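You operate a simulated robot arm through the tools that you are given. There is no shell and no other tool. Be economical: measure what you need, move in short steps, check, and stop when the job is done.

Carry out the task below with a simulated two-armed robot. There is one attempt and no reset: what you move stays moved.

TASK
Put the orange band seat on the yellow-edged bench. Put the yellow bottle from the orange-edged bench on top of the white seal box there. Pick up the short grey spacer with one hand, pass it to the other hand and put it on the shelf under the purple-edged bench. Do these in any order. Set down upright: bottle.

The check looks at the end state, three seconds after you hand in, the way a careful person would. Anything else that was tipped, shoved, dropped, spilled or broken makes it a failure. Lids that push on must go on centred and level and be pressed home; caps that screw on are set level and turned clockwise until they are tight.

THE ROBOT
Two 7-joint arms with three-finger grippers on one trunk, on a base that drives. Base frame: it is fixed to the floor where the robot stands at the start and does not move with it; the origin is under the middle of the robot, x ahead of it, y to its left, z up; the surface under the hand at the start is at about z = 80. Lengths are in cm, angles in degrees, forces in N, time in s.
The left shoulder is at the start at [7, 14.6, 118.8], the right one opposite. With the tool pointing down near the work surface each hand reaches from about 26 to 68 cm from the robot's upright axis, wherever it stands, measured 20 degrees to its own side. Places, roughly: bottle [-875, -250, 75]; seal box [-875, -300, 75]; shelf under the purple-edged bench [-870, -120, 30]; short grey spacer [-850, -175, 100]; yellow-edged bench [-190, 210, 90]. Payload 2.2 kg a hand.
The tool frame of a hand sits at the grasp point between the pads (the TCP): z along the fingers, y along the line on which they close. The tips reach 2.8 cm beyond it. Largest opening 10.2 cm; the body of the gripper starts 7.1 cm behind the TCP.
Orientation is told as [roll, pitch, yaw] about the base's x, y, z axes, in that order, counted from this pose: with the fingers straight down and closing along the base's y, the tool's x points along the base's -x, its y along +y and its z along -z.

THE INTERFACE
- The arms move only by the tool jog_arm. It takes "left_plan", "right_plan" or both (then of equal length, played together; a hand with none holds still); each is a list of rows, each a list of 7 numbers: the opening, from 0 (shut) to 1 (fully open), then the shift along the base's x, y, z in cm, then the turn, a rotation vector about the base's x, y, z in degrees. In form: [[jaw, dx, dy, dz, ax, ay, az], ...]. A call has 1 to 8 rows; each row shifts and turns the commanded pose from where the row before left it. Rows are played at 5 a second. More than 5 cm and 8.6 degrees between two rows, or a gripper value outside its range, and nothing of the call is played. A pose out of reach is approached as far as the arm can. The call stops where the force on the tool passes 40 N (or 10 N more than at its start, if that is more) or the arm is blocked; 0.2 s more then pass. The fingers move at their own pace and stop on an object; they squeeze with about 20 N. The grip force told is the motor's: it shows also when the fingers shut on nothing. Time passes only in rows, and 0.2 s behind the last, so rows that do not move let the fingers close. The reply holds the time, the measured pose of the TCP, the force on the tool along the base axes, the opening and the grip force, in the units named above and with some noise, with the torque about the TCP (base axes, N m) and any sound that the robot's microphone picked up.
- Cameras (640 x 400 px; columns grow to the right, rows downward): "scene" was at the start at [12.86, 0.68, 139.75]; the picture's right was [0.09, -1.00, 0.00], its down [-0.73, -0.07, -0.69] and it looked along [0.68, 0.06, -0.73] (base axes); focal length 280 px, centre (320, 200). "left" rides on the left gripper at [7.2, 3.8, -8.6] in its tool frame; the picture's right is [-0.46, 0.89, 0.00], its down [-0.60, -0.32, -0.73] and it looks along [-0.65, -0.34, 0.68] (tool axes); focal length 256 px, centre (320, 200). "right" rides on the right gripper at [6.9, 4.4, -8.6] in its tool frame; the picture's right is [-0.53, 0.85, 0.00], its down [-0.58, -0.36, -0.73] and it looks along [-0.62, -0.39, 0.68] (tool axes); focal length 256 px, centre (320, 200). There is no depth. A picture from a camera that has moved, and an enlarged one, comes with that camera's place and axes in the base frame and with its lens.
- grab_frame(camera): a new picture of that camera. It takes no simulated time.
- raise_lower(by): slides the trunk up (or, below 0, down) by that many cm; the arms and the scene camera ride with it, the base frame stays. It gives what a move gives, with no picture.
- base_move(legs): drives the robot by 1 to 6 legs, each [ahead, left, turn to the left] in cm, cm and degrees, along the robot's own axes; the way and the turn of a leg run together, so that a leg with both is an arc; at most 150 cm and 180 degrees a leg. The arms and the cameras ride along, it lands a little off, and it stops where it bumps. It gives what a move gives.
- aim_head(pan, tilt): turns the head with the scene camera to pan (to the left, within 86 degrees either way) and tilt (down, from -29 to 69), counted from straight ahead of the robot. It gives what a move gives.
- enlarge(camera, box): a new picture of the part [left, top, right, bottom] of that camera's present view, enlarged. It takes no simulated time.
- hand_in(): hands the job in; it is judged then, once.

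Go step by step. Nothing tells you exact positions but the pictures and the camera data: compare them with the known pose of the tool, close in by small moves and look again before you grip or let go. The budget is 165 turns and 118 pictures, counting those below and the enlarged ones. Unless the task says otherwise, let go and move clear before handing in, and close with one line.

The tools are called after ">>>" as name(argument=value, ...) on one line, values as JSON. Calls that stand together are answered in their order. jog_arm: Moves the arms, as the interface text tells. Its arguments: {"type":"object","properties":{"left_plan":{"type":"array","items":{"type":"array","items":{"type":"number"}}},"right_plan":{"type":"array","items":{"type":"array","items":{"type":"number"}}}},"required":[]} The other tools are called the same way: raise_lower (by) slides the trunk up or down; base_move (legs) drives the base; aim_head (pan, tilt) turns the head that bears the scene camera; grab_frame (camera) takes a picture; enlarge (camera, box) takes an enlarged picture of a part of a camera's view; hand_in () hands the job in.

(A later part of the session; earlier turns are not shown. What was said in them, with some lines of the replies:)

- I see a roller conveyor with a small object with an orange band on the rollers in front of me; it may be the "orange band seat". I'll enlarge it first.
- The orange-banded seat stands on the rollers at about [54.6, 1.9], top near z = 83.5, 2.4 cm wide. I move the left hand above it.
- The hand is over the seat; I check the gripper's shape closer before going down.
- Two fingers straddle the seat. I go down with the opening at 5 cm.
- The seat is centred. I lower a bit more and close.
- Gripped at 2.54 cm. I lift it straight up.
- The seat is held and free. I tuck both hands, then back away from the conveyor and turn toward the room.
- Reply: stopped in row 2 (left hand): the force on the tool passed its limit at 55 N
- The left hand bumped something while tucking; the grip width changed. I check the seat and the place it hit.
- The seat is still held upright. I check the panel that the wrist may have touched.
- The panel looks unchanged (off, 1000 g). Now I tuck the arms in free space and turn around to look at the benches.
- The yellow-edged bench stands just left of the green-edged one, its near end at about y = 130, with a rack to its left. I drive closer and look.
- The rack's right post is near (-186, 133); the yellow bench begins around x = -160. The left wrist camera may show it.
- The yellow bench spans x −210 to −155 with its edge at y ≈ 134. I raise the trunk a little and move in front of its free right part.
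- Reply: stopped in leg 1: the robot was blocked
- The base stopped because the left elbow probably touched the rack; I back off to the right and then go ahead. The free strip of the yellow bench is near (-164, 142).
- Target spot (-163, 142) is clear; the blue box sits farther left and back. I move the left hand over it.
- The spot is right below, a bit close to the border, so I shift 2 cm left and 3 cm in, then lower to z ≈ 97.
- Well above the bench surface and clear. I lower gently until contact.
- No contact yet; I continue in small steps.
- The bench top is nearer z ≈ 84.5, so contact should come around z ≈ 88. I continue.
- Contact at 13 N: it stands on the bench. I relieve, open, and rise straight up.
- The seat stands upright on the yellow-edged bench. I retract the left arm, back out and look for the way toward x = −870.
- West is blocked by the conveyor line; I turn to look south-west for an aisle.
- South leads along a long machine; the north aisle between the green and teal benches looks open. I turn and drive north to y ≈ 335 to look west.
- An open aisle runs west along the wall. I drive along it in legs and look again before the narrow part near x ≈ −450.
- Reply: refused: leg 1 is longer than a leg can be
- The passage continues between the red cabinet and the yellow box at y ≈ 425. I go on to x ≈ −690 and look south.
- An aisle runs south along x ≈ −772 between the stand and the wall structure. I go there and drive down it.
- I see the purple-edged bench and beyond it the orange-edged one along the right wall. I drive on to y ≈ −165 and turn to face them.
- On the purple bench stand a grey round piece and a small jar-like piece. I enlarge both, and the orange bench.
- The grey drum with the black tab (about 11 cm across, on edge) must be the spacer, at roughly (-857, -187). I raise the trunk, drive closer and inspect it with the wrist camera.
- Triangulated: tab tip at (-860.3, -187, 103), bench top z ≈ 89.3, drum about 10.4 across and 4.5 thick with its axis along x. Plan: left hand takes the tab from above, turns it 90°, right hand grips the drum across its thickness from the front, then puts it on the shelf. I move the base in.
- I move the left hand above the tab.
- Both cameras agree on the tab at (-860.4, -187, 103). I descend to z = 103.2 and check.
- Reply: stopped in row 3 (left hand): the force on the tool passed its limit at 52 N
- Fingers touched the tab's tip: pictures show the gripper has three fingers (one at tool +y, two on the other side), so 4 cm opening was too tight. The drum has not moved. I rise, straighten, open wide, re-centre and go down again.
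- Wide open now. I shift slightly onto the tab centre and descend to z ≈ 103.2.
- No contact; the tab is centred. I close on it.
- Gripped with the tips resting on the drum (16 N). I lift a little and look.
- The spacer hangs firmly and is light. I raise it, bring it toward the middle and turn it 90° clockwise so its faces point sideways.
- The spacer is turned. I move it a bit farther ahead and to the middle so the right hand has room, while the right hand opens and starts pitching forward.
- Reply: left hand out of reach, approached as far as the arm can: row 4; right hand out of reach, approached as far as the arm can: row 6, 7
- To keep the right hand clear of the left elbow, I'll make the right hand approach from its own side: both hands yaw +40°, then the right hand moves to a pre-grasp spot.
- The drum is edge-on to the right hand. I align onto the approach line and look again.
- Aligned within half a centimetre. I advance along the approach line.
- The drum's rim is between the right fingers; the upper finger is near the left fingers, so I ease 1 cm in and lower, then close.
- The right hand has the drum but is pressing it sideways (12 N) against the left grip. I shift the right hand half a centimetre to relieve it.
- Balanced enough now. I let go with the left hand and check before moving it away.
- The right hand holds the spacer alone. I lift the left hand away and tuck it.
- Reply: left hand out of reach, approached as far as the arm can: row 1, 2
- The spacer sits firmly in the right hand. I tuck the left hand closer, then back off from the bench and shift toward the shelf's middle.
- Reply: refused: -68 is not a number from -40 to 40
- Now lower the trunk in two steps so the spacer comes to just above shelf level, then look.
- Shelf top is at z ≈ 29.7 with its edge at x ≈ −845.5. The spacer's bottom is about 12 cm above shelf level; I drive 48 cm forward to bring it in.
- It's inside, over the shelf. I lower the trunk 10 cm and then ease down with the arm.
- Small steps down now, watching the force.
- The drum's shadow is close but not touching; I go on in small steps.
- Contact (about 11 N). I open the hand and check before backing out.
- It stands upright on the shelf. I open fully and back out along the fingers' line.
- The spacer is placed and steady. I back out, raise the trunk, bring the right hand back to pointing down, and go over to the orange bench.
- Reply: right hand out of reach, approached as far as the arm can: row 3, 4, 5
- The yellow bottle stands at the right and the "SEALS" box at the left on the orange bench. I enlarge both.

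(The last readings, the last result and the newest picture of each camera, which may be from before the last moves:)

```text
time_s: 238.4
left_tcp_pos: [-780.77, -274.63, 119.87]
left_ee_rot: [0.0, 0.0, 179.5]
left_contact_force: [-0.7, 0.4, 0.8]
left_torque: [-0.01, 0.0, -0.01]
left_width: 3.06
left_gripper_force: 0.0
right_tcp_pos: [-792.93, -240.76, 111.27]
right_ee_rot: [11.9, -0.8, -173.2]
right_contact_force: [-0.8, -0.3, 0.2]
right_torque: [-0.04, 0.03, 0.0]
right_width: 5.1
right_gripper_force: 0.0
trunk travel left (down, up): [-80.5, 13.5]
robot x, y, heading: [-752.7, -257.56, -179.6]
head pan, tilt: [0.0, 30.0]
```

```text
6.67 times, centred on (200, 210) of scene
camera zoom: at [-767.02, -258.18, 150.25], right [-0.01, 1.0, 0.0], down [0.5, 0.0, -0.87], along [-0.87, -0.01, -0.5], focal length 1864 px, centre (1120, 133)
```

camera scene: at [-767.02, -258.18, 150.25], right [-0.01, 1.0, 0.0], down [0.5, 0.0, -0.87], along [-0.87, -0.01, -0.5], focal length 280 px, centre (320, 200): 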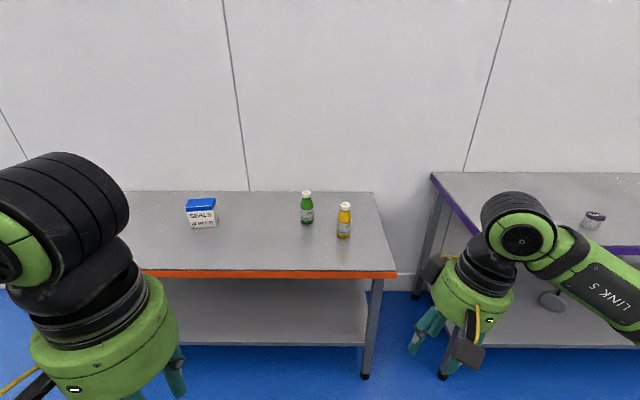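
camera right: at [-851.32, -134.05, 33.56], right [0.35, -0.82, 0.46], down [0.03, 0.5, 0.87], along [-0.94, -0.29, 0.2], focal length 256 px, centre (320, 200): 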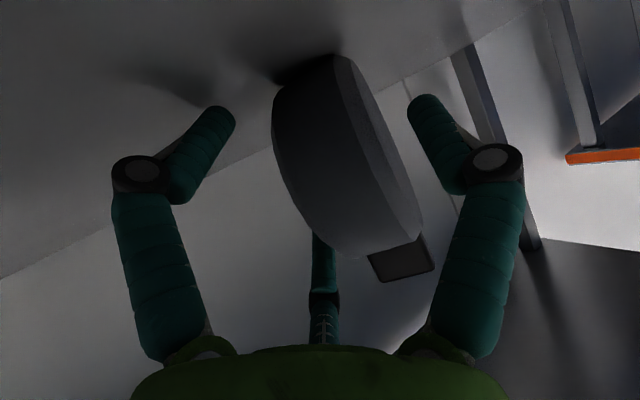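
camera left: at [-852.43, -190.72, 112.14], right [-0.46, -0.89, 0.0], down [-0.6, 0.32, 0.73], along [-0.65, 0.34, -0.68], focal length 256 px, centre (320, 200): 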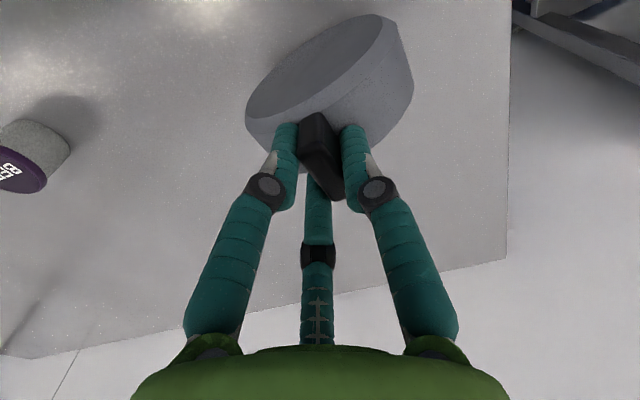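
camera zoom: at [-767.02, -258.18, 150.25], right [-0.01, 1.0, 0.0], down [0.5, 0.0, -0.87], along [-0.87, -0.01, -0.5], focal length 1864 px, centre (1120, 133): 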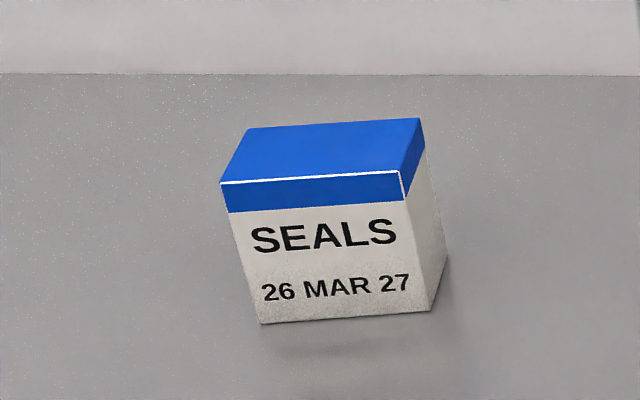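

Bench top z ≈ 76; bottle at about (-865, -249), cap top z ≈ 92; box top centre about (-873, -312), top z ≈ 87.5. I drive up, straighten the right hand and bring the left hand near the bottle.

>>> base_move(legs=[[53, -20, 0]])

>>> jog_arm(right_plan=[[0.3, 1, 0, 1, 6, 0, -3.4], [0.3, 1, 0, 1, 6, 0, -3.4], [0.3, 1, 0, 1, 0, 0, 0], [0.3, 0, 0, 0, 0, 0, 0]], left_plan=[[0.7, -4, 0, 0, 0, 0, 0], [0.7, -4, 0, 0, 0, 0, 0], [0.7, -4, 0, 0, 0, 0, 0], [0.7, -4, 0, 0, 0, 0, 0]])

>>> grab_frame(camera="left")

>>> grab_frame(camera="scene")

```text
time_s: 241.7
left_tcp_pos: [-833.88, -255.18, 119.85]
left_ee_rot: [0.0, 0.0, 179.4]
left_contact_force: [0.5, -0.4, -0.5]
left_torque: [0.0, 0.03, -0.03]
left_width: 3.06
left_gripper_force: 0.1
right_tcp_pos: [-845.88, -221.32, 111.27]
right_ee_rot: [11.8, -0.8, -173.3]
right_contact_force: [-0.3, -0.4, 0.3]
right_torque: [0.0, 0.02, -0.04]
right_width: 5.13
right_gripper_force: 0.0
trunk travel left (down, up): [-80.5, 13.5]
robot x, y, heading: [-806.18, -238.41, -179.3]
head pan, tilt: [0.0, 30.0]
```

```text
time_s: 242.7
left_tcp_pos: [-850.22, -255.06, 119.74]
left_ee_rot: [0.1, 0.1, 179.2]
left_contact_force: [0.7, -0.1, -0.5]
left_torque: [0.0, -0.01, 0.0]
left_width: 7.14
left_gripper_force: 0.0
right_tcp_pos: [-843.1, -221.18, 114.23]
right_ee_rot: [-0.1, 0.0, 179.8]
right_contact_force: [-0.1, 0.5, 0.6]
right_torque: [0.0, -0.03, 0.01]
right_width: 3.06
right_gripper_force: 0.0
trunk travel left (down, up): [-80.5, 13.5]
robot x, y, heading: [-806.06, -238.81, -179.5]
head pan, tilt: [0.0, 30.0]
```

```text
27 pictures are left
camera left: at [-842.78, -259.07, 128.4], right [-0.48, -0.88, 0.0], down [-0.6, 0.33, 0.73], along [-0.64, 0.35, -0.68], focal length 256 px, centre (320, 200)
```

left: 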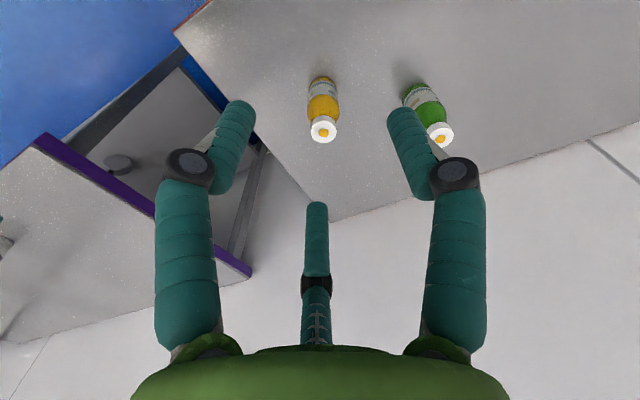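

```text
26 pictures are left
camera scene: at [-820.38, -238.64, 150.23], right [-0.01, 1.0, 0.0], down [0.5, 0.0, -0.87], along [-0.87, -0.01, -0.5], focal length 280 px, centre (320, 200)
```

scene: 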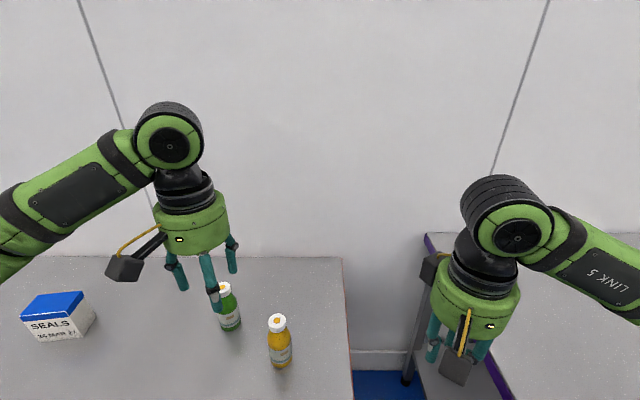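

Cap top triangulates to about (-862.2, -249.1, 93). I move over it and down to z = 102, then look.

>>> jog_arm(left_plan=[[0.7, -4, 2, 0, 0, 0, 0.6], [0.7, -4, 2, 0, 0, 0, 0], [0.7, -4, 2, 0, 0, 0, 0], [0.7, 0, 0, -4.5, 0, 0, 0], [0.7, 0, 0, -4.5, 0, 0, 0], [0.7, 0, 0, -4.5, 0, 0, 0], [0.7, 0, 0, -4, 0, 0, 0]])

>>> grab_frame(camera="left")

>>> enlarge(camera="scene", box=[200, 240, 340, 390])

```text
time_s: 244.3
left_tcp_pos: [-862.04, -249.29, 102.08]
left_ee_rot: [0.1, 0.1, 179.9]
left_contact_force: [-1.0, -0.1, -0.4]
left_torque: [0.0, -0.03, 0.02]
left_width: 7.11
left_gripper_force: 0.0
right_tcp_pos: [-843.02, -221.13, 114.19]
right_ee_rot: [-0.1, -0.1, 179.9]
right_contact_force: [-0.1, -0.7, -0.7]
right_torque: [0.04, -0.02, 0.01]
right_width: 3.07
right_gripper_force: 0.0
trunk travel left (down, up): [-80.5, 13.5]
robot x, y, heading: [-805.98, -238.89, -179.5]
head pan, tilt: [0.0, 30.0]
```

```text
25 pictures are left
camera left: at [-854.56, -253.15, 110.8], right [-0.47, -0.88, 0.0], down [-0.6, 0.32, 0.73], along [-0.65, 0.34, -0.68], focal length 256 px, centre (320, 200)
```

left: 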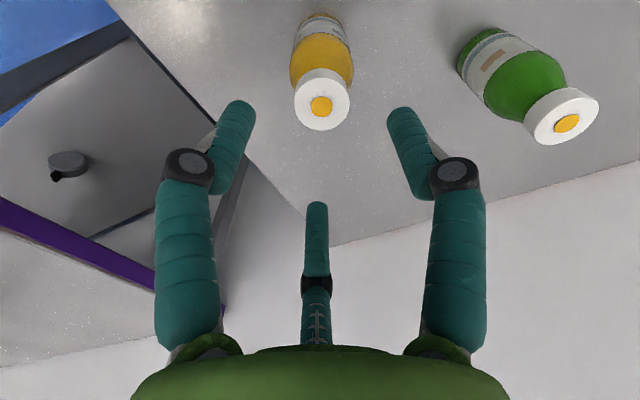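

```text
2.67 times, centred on (270, 315) of scene
camera zoom: at [-820.23, -238.76, 150.26], right [-0.01, 1.0, 0.0], down [0.5, 0.0, -0.87], along [-0.87, -0.01, -0.5], focal length 746 px, centre (453, -107)
```

zoom: 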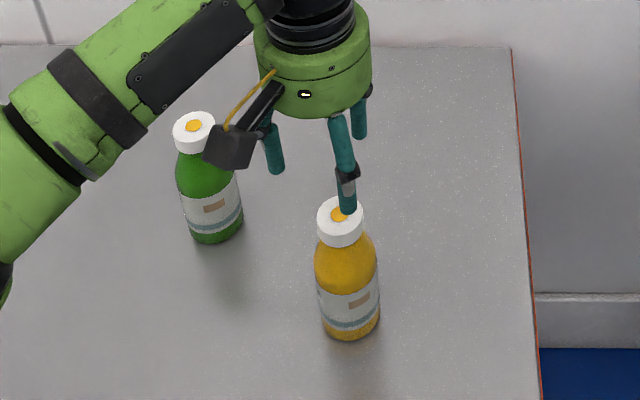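

Cap top is at (-862.5, -249.1, 93.5). I descend to z ≈ 91.3 around the cap.

>>> jog_arm(left_plan=[[0.7, -0.45, 0.2, -4, 0, 0, 0], [0.7, 0, 0, -4, 0, 0, 0], [0.7, 0, 0, -2.7, 0, 0, 0]])

>>> grab_frame(camera="left")

```text
time_s: 245.1
left_tcp_pos: [-862.46, -248.94, 91.48]
left_ee_rot: [0.1, 0.0, 180.1]
left_contact_force: [0.8, 0.1, -0.3]
left_torque: [0.02, 0.01, 0.02]
left_width: 7.1
left_gripper_force: 0.0
right_tcp_pos: [-843.01, -221.18, 114.24]
right_ee_rot: [0.0, -0.1, 180.0]
right_contact_force: [0.0, 0.0, 0.4]
right_torque: [0.03, -0.01, 0.03]
right_width: 3.07
right_gripper_force: 0.1
trunk travel left (down, up): [-80.5, 13.5]
robot x, y, heading: [-806.17, -238.67, -179.8]
head pan, tilt: [0.0, 30.0]
```

```text
23 pictures are left
camera left: at [-854.98, -252.71, 100.2], right [-0.47, -0.89, 0.0], down [-0.6, 0.32, 0.73], along [-0.65, 0.34, -0.68], focal length 256 px, centre (320, 200)
```

left: 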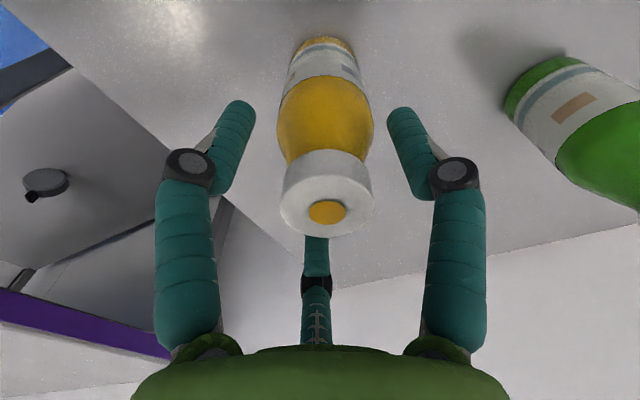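

The cap is centred between the fingers. I close slowly.

>>> jog_arm(left_plan=[[0.55, 0, 0, 0, 0, 0, 0], [0.45, 0, 0, 0, 0, 0, 0], [0.3, 0, 0, 0, 0, 0, 0], [0.2, 0, 0, 0, 0, 0, 0]])

>>> jog_arm(left_plan=[[0.2, 0, 0, 1, 0, 0, 0], [0.2, 0, 0, 2, 0, 0, 0], [0.2, 0, 0, 3, 0, 0, 0], [0.2, 0, 0, 4, 0, 0, 0], [0.2, 0, 0, 4, 0, 0, 0], [0.2, 0, 0, 4, 0, 0, 0]])

>>> grab_frame(camera="scene")

>>> grab_frame(camera="left")

```text
time_s: 246.1
left_tcp_pos: [-862.4, -248.87, 91.74]
left_ee_rot: [0.2, -0.1, 180.0]
left_contact_force: [-4.6, -1.1, 11.8]
left_torque: [-0.04, 0.37, 0.04]
left_width: 4.5
left_gripper_force: 19.9
right_tcp_pos: [-842.95, -221.16, 114.27]
right_ee_rot: [-0.1, -0.2, 179.9]
right_contact_force: [-0.1, 0.5, 0.6]
right_torque: [-0.04, 0.01, -0.03]
right_width: 3.05
right_gripper_force: 0.1
trunk travel left (down, up): [-80.5, 13.5]
robot x, y, heading: [-806.36, -238.64, -179.7]
head pan, tilt: [0.0, 30.0]
```

```text
time_s: 247.5
left_tcp_pos: [-862.43, -249.09, 109.51]
left_ee_rot: [0.1, 0.2, 179.9]
left_contact_force: [0.5, -0.3, -3.8]
left_torque: [0.02, 0.02, -0.04]
left_width: 3.94
left_gripper_force: 20.1
right_tcp_pos: [-842.98, -221.13, 114.26]
right_ee_rot: [0.0, -0.1, 179.9]
right_contact_force: [-0.3, 0.5, -0.2]
right_torque: [0.01, 0.03, 0.03]
right_width: 3.05
right_gripper_force: 0.0
trunk travel left (down, up): [-80.5, 13.5]
robot x, y, heading: [-805.87, -238.42, -179.5]
head pan, tilt: [0.0, 30.0]
```

```text
22 pictures are left
camera scene: at [-820.14, -238.71, 150.25], right [-0.01, 1.0, 0.0], down [0.5, 0.0, -0.87], along [-0.87, -0.01, -0.5], focal length 280 px, centre (320, 200)
```

scene: 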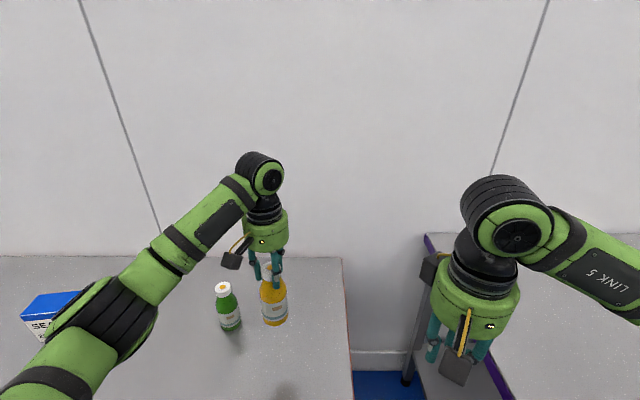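

```text
21 pictures are left
camera left: at [-855.05, -252.89, 118.19], right [-0.47, -0.89, 0.0], down [-0.61, 0.32, 0.73], along [-0.65, 0.34, -0.68], focal length 256 px, centre (320, 200)
```

left: 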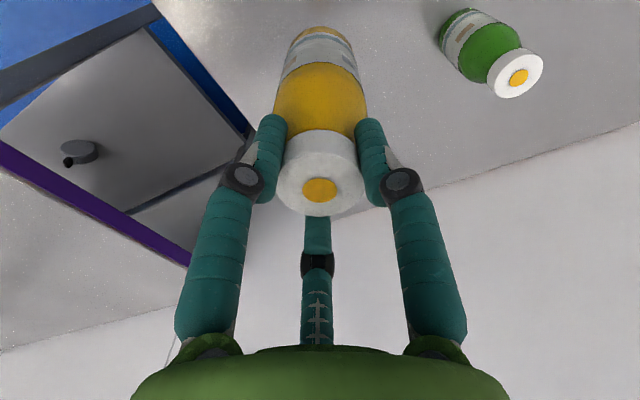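

The bottle is held upright. I raise it 6 cm and drive sideways to the box.

>>> jog_arm(left_plan=[[0.2, 0, 0, 3, 0, 0, 0], [0.2, 0, 0, 3, 0, 0, 0]])

>>> base_move(legs=[[0, 53, 0], [5, 0, -0.4]])

>>> grab_frame(camera="left")

>>> grab_frame(camera="scene")

```text
time_s: 248.1
left_tcp_pos: [-862.36, -248.99, 115.51]
left_ee_rot: [0.1, -0.1, 180.0]
left_contact_force: [-0.4, -0.2, -2.8]
left_torque: [0.01, 0.02, 0.0]
left_width: 3.95
left_gripper_force: 20.5
right_tcp_pos: [-842.87, -221.1, 114.32]
right_ee_rot: [-0.1, -0.2, 179.8]
right_contact_force: [-0.4, 0.0, 0.3]
right_torque: [-0.02, 0.0, 0.02]
right_width: 3.07
right_gripper_force: 0.1
trunk travel left (down, up): [-80.5, 13.5]
robot x, y, heading: [-806.06, -238.75, -179.4]
head pan, tilt: [0.0, 30.0]
```

```text
time_s: 251.7
left_tcp_pos: [-865.9, -302.26, 115.92]
left_ee_rot: [0.0, -0.3, -179.6]
left_contact_force: [0.9, 0.2, -2.1]
left_torque: [0.0, 0.06, 0.02]
left_width: 3.94
left_gripper_force: 20.4
right_tcp_pos: [-846.45, -274.3, 114.48]
right_ee_rot: [-0.1, -0.5, -179.6]
right_contact_force: [1.8, 0.2, 0.0]
right_torque: [-0.03, 0.09, 0.0]
right_width: 3.06
right_gripper_force: 0.1
trunk travel left (down, up): [-80.5, 13.5]
robot x, y, heading: [-810.18, -291.52, -179.0]
head pan, tilt: [0.0, 30.0]
```

```text
20 pictures are left
camera left: at [-858.38, -306.1, 124.42], right [-0.46, -0.89, 0.0], down [-0.6, 0.32, 0.73], along [-0.65, 0.34, -0.68], focal length 256 px, centre (320, 200)
```

left: 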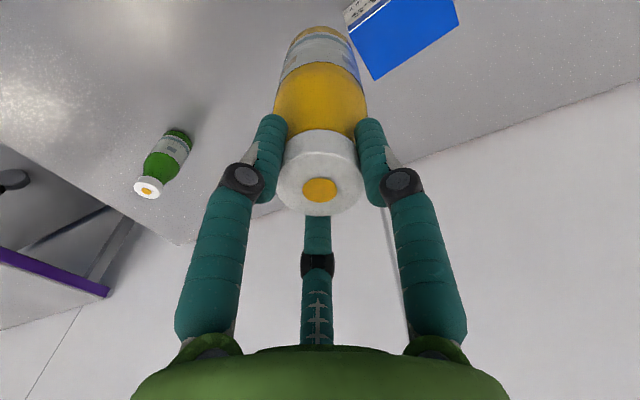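

```text
19 pictures are left
camera scene: at [-823.44, -291.69, 150.35], right [-0.01, 1.0, 0.0], down [0.49, 0.01, -0.87], along [-0.87, -0.01, -0.49], focal length 280 px, centre (320, 200)
```

scene: 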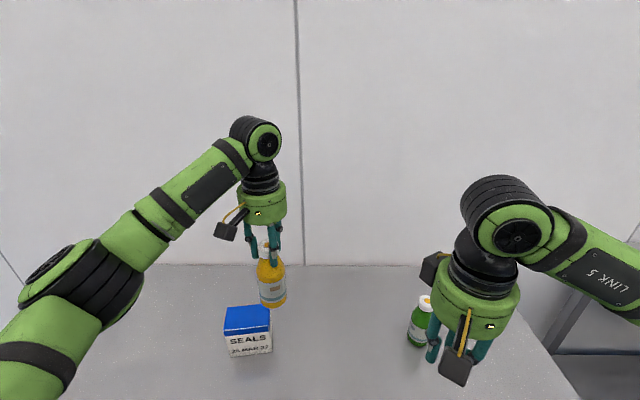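

Box top: centre ≈ (-870.3, -310.4), z ≈ 90, about 11 × 6 cm. The bottle's bottom is at z ≈ 100. I move over the centre and check from both cameras.

>>> jog_arm(left_plan=[[0.2, -1.5, -2.7, 0, 0, 0, 0], [0.2, -1.5, -2.7, 0, 0, 0, 0], [0.2, -1.4, -2.7, 0, 0, 0, 0], [0.2, 0, 0, 0, 0, 0, 0]])

>>> enlarge(camera="scene", box=[180, 240, 320, 370])

>>> grab_frame(camera="left")

```text
time_s: 252.7
left_tcp_pos: [-870.98, -310.63, 115.22]
left_ee_rot: [0.1, 0.0, -179.7]
left_contact_force: [0.0, -0.7, -2.7]
left_torque: [-0.02, 0.02, 0.01]
left_width: 3.96
left_gripper_force: 19.5
right_tcp_pos: [-847.19, -274.33, 114.29]
right_ee_rot: [0.0, -0.1, -179.7]
right_contact_force: [-0.4, 0.4, 0.8]
right_torque: [0.01, 0.03, 0.04]
right_width: 3.07
right_gripper_force: 0.1
trunk travel left (down, up): [-80.5, 13.5]
robot x, y, heading: [-810.23, -291.64, -178.9]
head pan, tilt: [0.0, 30.0]
```

```text
3.08 times, centred on (250, 305) of scene
camera zoom: at [-824.35, -291.75, 150.25], right [-0.01, 1.0, 0.0], down [0.5, 0.01, -0.87], along [-0.87, -0.01, -0.5], focal length 860 px, centre (535, -123)
```

zoom: 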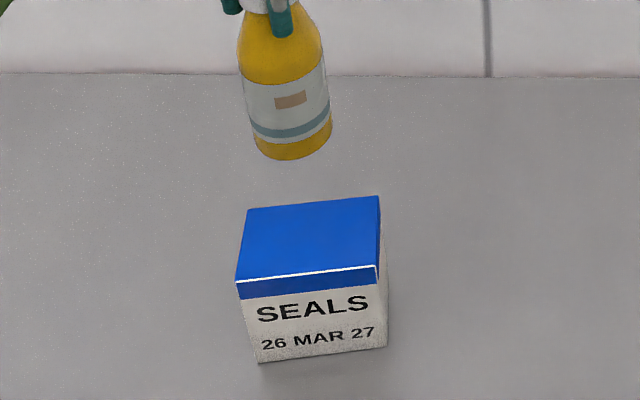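

```text
17 pictures are left
camera left: at [-863.52, -314.33, 123.96], right [-0.46, -0.89, 0.0], down [-0.61, 0.32, 0.73], along [-0.65, 0.34, -0.68], focal length 256 px, centre (320, 200)
```

left: 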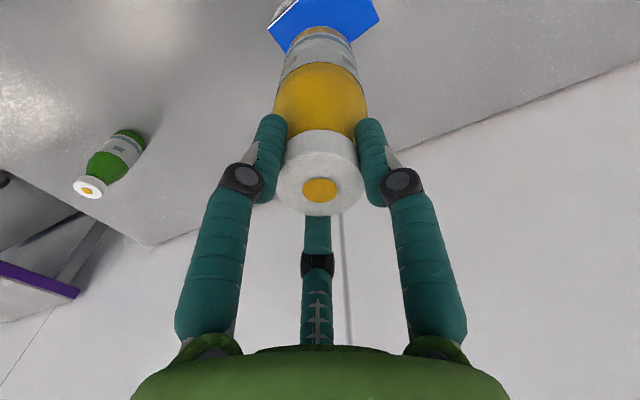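

Refined: box top centre (-871.3, -310.8), z ≈ 88.6; the bottle bottom hangs right above it. I descend 9.5 cm and look.

>>> jog_arm(left_plan=[[0.2, -0.2, -0.2, -3, 0, 0, -0.3], [0.2, 0, 0, -3, 0, 0, 0], [0.2, 0, 0, -2, 0, 0, 0], [0.2, 0, 0, -1.5, 0, 0, 0], [0.2, 0, 0, 0, 0, 0, 0]])

>>> enlarge(camera="scene", box=[180, 240, 320, 370])

>>> enlarge(camera="left", box=[220, 0, 420, 125])

```text
time_s: 253.9
left_tcp_pos: [-871.06, -310.69, 105.95]
left_ee_rot: [0.1, 0.0, 179.9]
left_contact_force: [-0.3, 0.6, -3.1]
left_torque: [0.0, -0.01, 0.0]
left_width: 3.96
left_gripper_force: 20.0
right_tcp_pos: [-847.16, -274.35, 114.27]
right_ee_rot: [-0.2, -0.1, -179.7]
right_contact_force: [0.3, -0.1, -0.1]
right_torque: [-0.01, 0.0, -0.02]
right_width: 3.04
right_gripper_force: 0.1
trunk travel left (down, up): [-80.5, 13.5]
robot x, y, heading: [-810.03, -291.52, -179.2]
head pan, tilt: [0.0, 30.0]
```

```text
3.08 times, centred on (250, 305) of scene
camera zoom: at [-824.35, -291.77, 150.25], right [-0.01, 1.0, 0.0], down [0.5, 0.01, -0.87], along [-0.87, -0.01, -0.5], focal length 860 px, centre (535, -123)
```

zoom: 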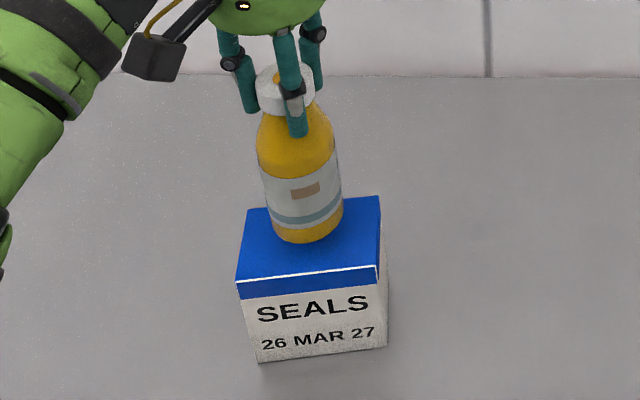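

```text
3.20 times, centred on (320, 62) of left
camera zoom: at [-863.61, -314.6, 114.54], right [-0.47, -0.89, 0.0], down [-0.6, 0.32, 0.73], along [-0.65, 0.34, -0.68], focal length 819 px, centre (320, 640)
```

zoom: 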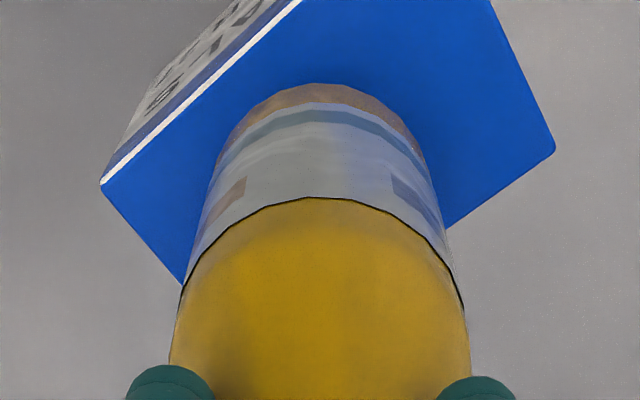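

It's centred over the lid with about 2.4 cm to go. I lower in small steps.

>>> jog_arm(left_plan=[[0.2, 0, 0, -0.8, 0, 0, 0], [0.2, 0, 0, -0.5, 0, 0, 0], [0.2, 0, 0, -0.3, 0, 0, 0], [0.2, 0, 0, -0.3, 0, 0, 0]])

```text
time_s: 254.9
left_tcp_pos: [-871.21, -310.75, 104.11]
left_ee_rot: [0.1, 0.1, 180.0]
left_contact_force: [0.4, 0.4, -3.1]
left_torque: [0.01, 0.02, -0.01]
left_width: 3.95
left_gripper_force: 20.1
right_tcp_pos: [-847.25, -274.42, 114.24]
right_ee_rot: [-0.1, -0.1, -179.8]
right_contact_force: [-0.5, -0.6, 0.6]
right_torque: [-0.03, 0.02, 0.0]
right_width: 3.05
right_gripper_force: 0.0
trunk travel left (down, up): [-80.5, 13.5]
robot x, y, heading: [-809.95, -291.39, -179.3]
head pan, tilt: [0.0, 30.0]
```

>>> jog_arm(left_plan=[[0.2, 0, 0, -0.25, 0, 0, 0], [0.2, 0, 0, -0.25, 0, 0, 0]])

>>> enlarge(camera="scene", box=[210, 270, 290, 345])

```text
time_s: 255.5
left_tcp_pos: [-871.05, -310.63, 103.65]
left_ee_rot: [0.1, -0.1, -180.0]
left_contact_force: [-0.1, -0.6, 0.9]
left_torque: [0.01, 0.04, 0.01]
left_width: 3.95
left_gripper_force: 20.7
right_tcp_pos: [-847.07, -274.36, 114.26]
right_ee_rot: [-0.2, 0.0, -179.7]
right_contact_force: [0.4, 0.5, -0.2]
right_torque: [0.03, -0.02, 0.02]
right_width: 3.03
right_gripper_force: 0.1
trunk travel left (down, up): [-80.5, 13.5]
robot x, y, heading: [-810.26, -291.63, -179.3]
head pan, tilt: [0.0, 30.0]
```

```text
5.33 times, centred on (250, 308) of scene
camera zoom: at [-824.23, -291.76, 150.27], right [-0.01, 1.0, 0.0], down [0.5, 0.01, -0.87], along [-0.87, -0.01, -0.5], focal length 1491 px, centre (693, -373)
```

zoom: 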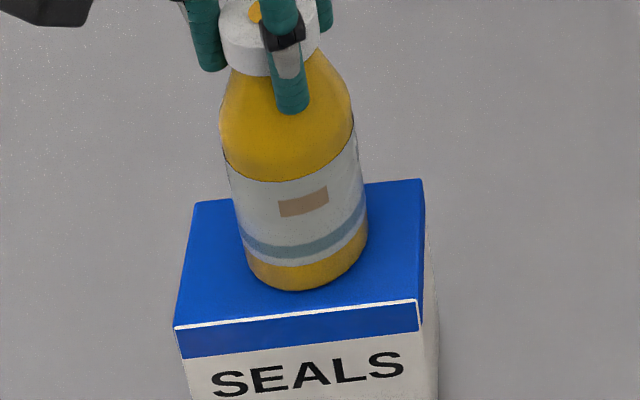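

Contact has just begun (load gone from −3 to +1 N). I settle 0.15 cm more and open slowly.

>>> jog_arm(left_plan=[[0.2, 0, 0, -0.15, 0, 0, 0], [0.2, 0, 0, 0, 0, 0, 0], [0.45, 0, 0, 0, 0, 0, 0], [0.6, 0, 0, 0, 0, 0, 0], [0.8, 0, 0, 0, 0, 0, 0]])

>>> enlarge(camera="scene", box=[180, 240, 320, 370])

```text
time_s: 256.7
left_tcp_pos: [-870.95, -310.59, 103.43]
left_ee_rot: [0.2, 0.0, 180.0]
left_contact_force: [0.7, 0.0, -0.7]
left_torque: [0.0, 0.02, 0.02]
left_width: 8.18
left_gripper_force: 0.0
right_tcp_pos: [-847.18, -274.36, 114.29]
right_ee_rot: [-0.2, -0.2, -179.7]
right_contact_force: [0.6, 0.6, 0.9]
right_torque: [0.0, 0.01, 0.0]
right_width: 3.05
right_gripper_force: 0.0
trunk travel left (down, up): [-80.5, 13.5]
robot x, y, heading: [-809.9, -291.49, -179.1]
head pan, tilt: [0.0, 30.0]
```

```text
3.08 times, centred on (250, 305) of scene
camera zoom: at [-824.33, -291.76, 150.25], right [-0.01, 1.0, 0.0], down [0.5, 0.01, -0.87], along [-0.87, -0.01, -0.5], focal length 860 px, centre (535, -123)
```

zoom: 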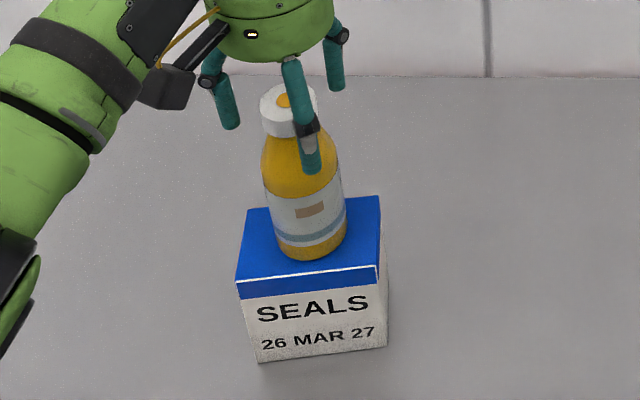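

The bottle stands on the box. I raise the hand straight up, tuck it, and verify.

>>> jog_arm(left_plan=[[0.9, 0, 0, 1.5, 0, 0, 0], [0.9, 0, 0, 3, 0, 0, 0], [0.9, 0, 0, 4, 0, 0, 0], [0.9, 0, 0, 4, 0, 0, 0], [0.9, 3, 0, 1, 0, 0, 0], [0.5, 4.5, 0, 0, 0, 0, 0], [0.5, 4.5, 0, 0, 0, 0, 0], [0.5, 4.5, 0, 0, 0, 0, 0]])

>>> base_move(legs=[[-40, 0, 0]])

>>> aim_head(pan=-25, tilt=25)

>>> grab_frame(camera="scene")

```text
time_s: 258.5
left_tcp_pos: [-854.28, -310.45, 116.93]
left_ee_rot: [0.1, 0.0, -180.0]
left_contact_force: [0.1, 0.6, 0.2]
left_torque: [0.0, 0.04, 0.02]
left_width: 5.1
left_gripper_force: 0.0
right_tcp_pos: [-846.99, -274.43, 114.34]
right_ee_rot: [-0.2, -0.1, -179.6]
right_contact_force: [0.1, 0.2, 0.0]
right_torque: [0.0, 0.0, 0.0]
right_width: 3.05
right_gripper_force: 0.1
trunk travel left (down, up): [-80.5, 13.5]
robot x, y, heading: [-810.26, -291.75, -179.3]
head pan, tilt: [0.0, 30.0]
```

```text
time_s: 261.0
left_tcp_pos: [-814.95, -310.11, 116.94]
left_ee_rot: [0.1, 0.1, -179.8]
left_contact_force: [0.5, 0.3, -1.0]
left_torque: [0.0, -0.02, -0.01]
left_width: 5.1
left_gripper_force: 0.1
right_tcp_pos: [-807.68, -273.89, 114.12]
right_ee_rot: [-0.2, 0.0, -179.5]
right_contact_force: [0.0, -0.3, -0.7]
right_torque: [0.02, -0.01, 0.01]
right_width: 3.05
right_gripper_force: 0.0
trunk travel left (down, up): [-80.5, 13.5]
robot x, y, heading: [-770.28, -290.82, -179.0]
head pan, tilt: [0.0, 30.0]
```

```text
time_s: 261.9
left_tcp_pos: [-814.78, -310.0, 116.81]
left_ee_rot: [0.1, 0.0, -179.7]
left_contact_force: [0.0, 0.5, 0.3]
left_torque: [0.03, -0.01, 0.02]
left_width: 5.09
left_gripper_force: 0.0
right_tcp_pos: [-807.5, -273.87, 114.29]
right_ee_rot: [-0.1, -0.2, -179.5]
right_contact_force: [0.1, -0.2, 0.6]
right_torque: [0.01, -0.03, -0.01]
right_width: 3.05
right_gripper_force: 0.0
trunk travel left (down, up): [-80.5, 13.5]
robot x, y, heading: [-770.52, -290.87, -179.4]
head pan, tilt: [-25.0, 25.0]
```

```text
12 pictures are left
camera scene: at [-784.01, -287.29, 151.05], right [0.41, 0.91, 0.0], down [0.39, -0.17, -0.91], along [-0.83, 0.37, -0.42], focal length 280 px, centre (320, 200)
```

scene: 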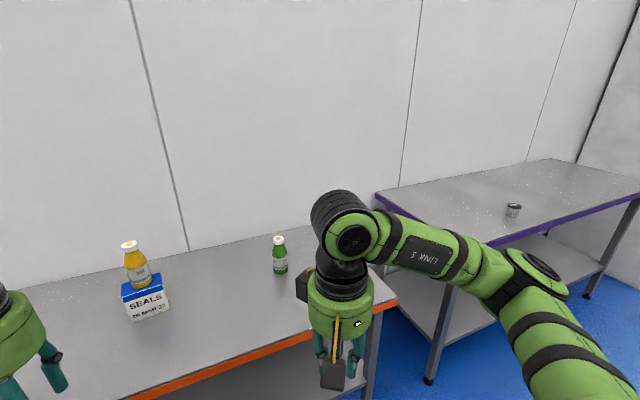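

The bottle stands upright on the seal box. The green bottle and the jar haven't moved, the spacer was standing on its shelf in the last pictures of it, and both hands are empty and clear.

>>> hand_in()

```text
The job is handed in.
```

The seat is on the yellow-edged bench, the bottle stands upright on the seal box, and the spacer went from the left hand to the right and onto the shelf under the purple-edged bench. I bumped two things: the left arm hit something beside the conveyor's control panel at 55 N, and the robot, probably the left elbow, touched the rack by the yellow-edged bench. Pictures taken after each showed nothing out of place.
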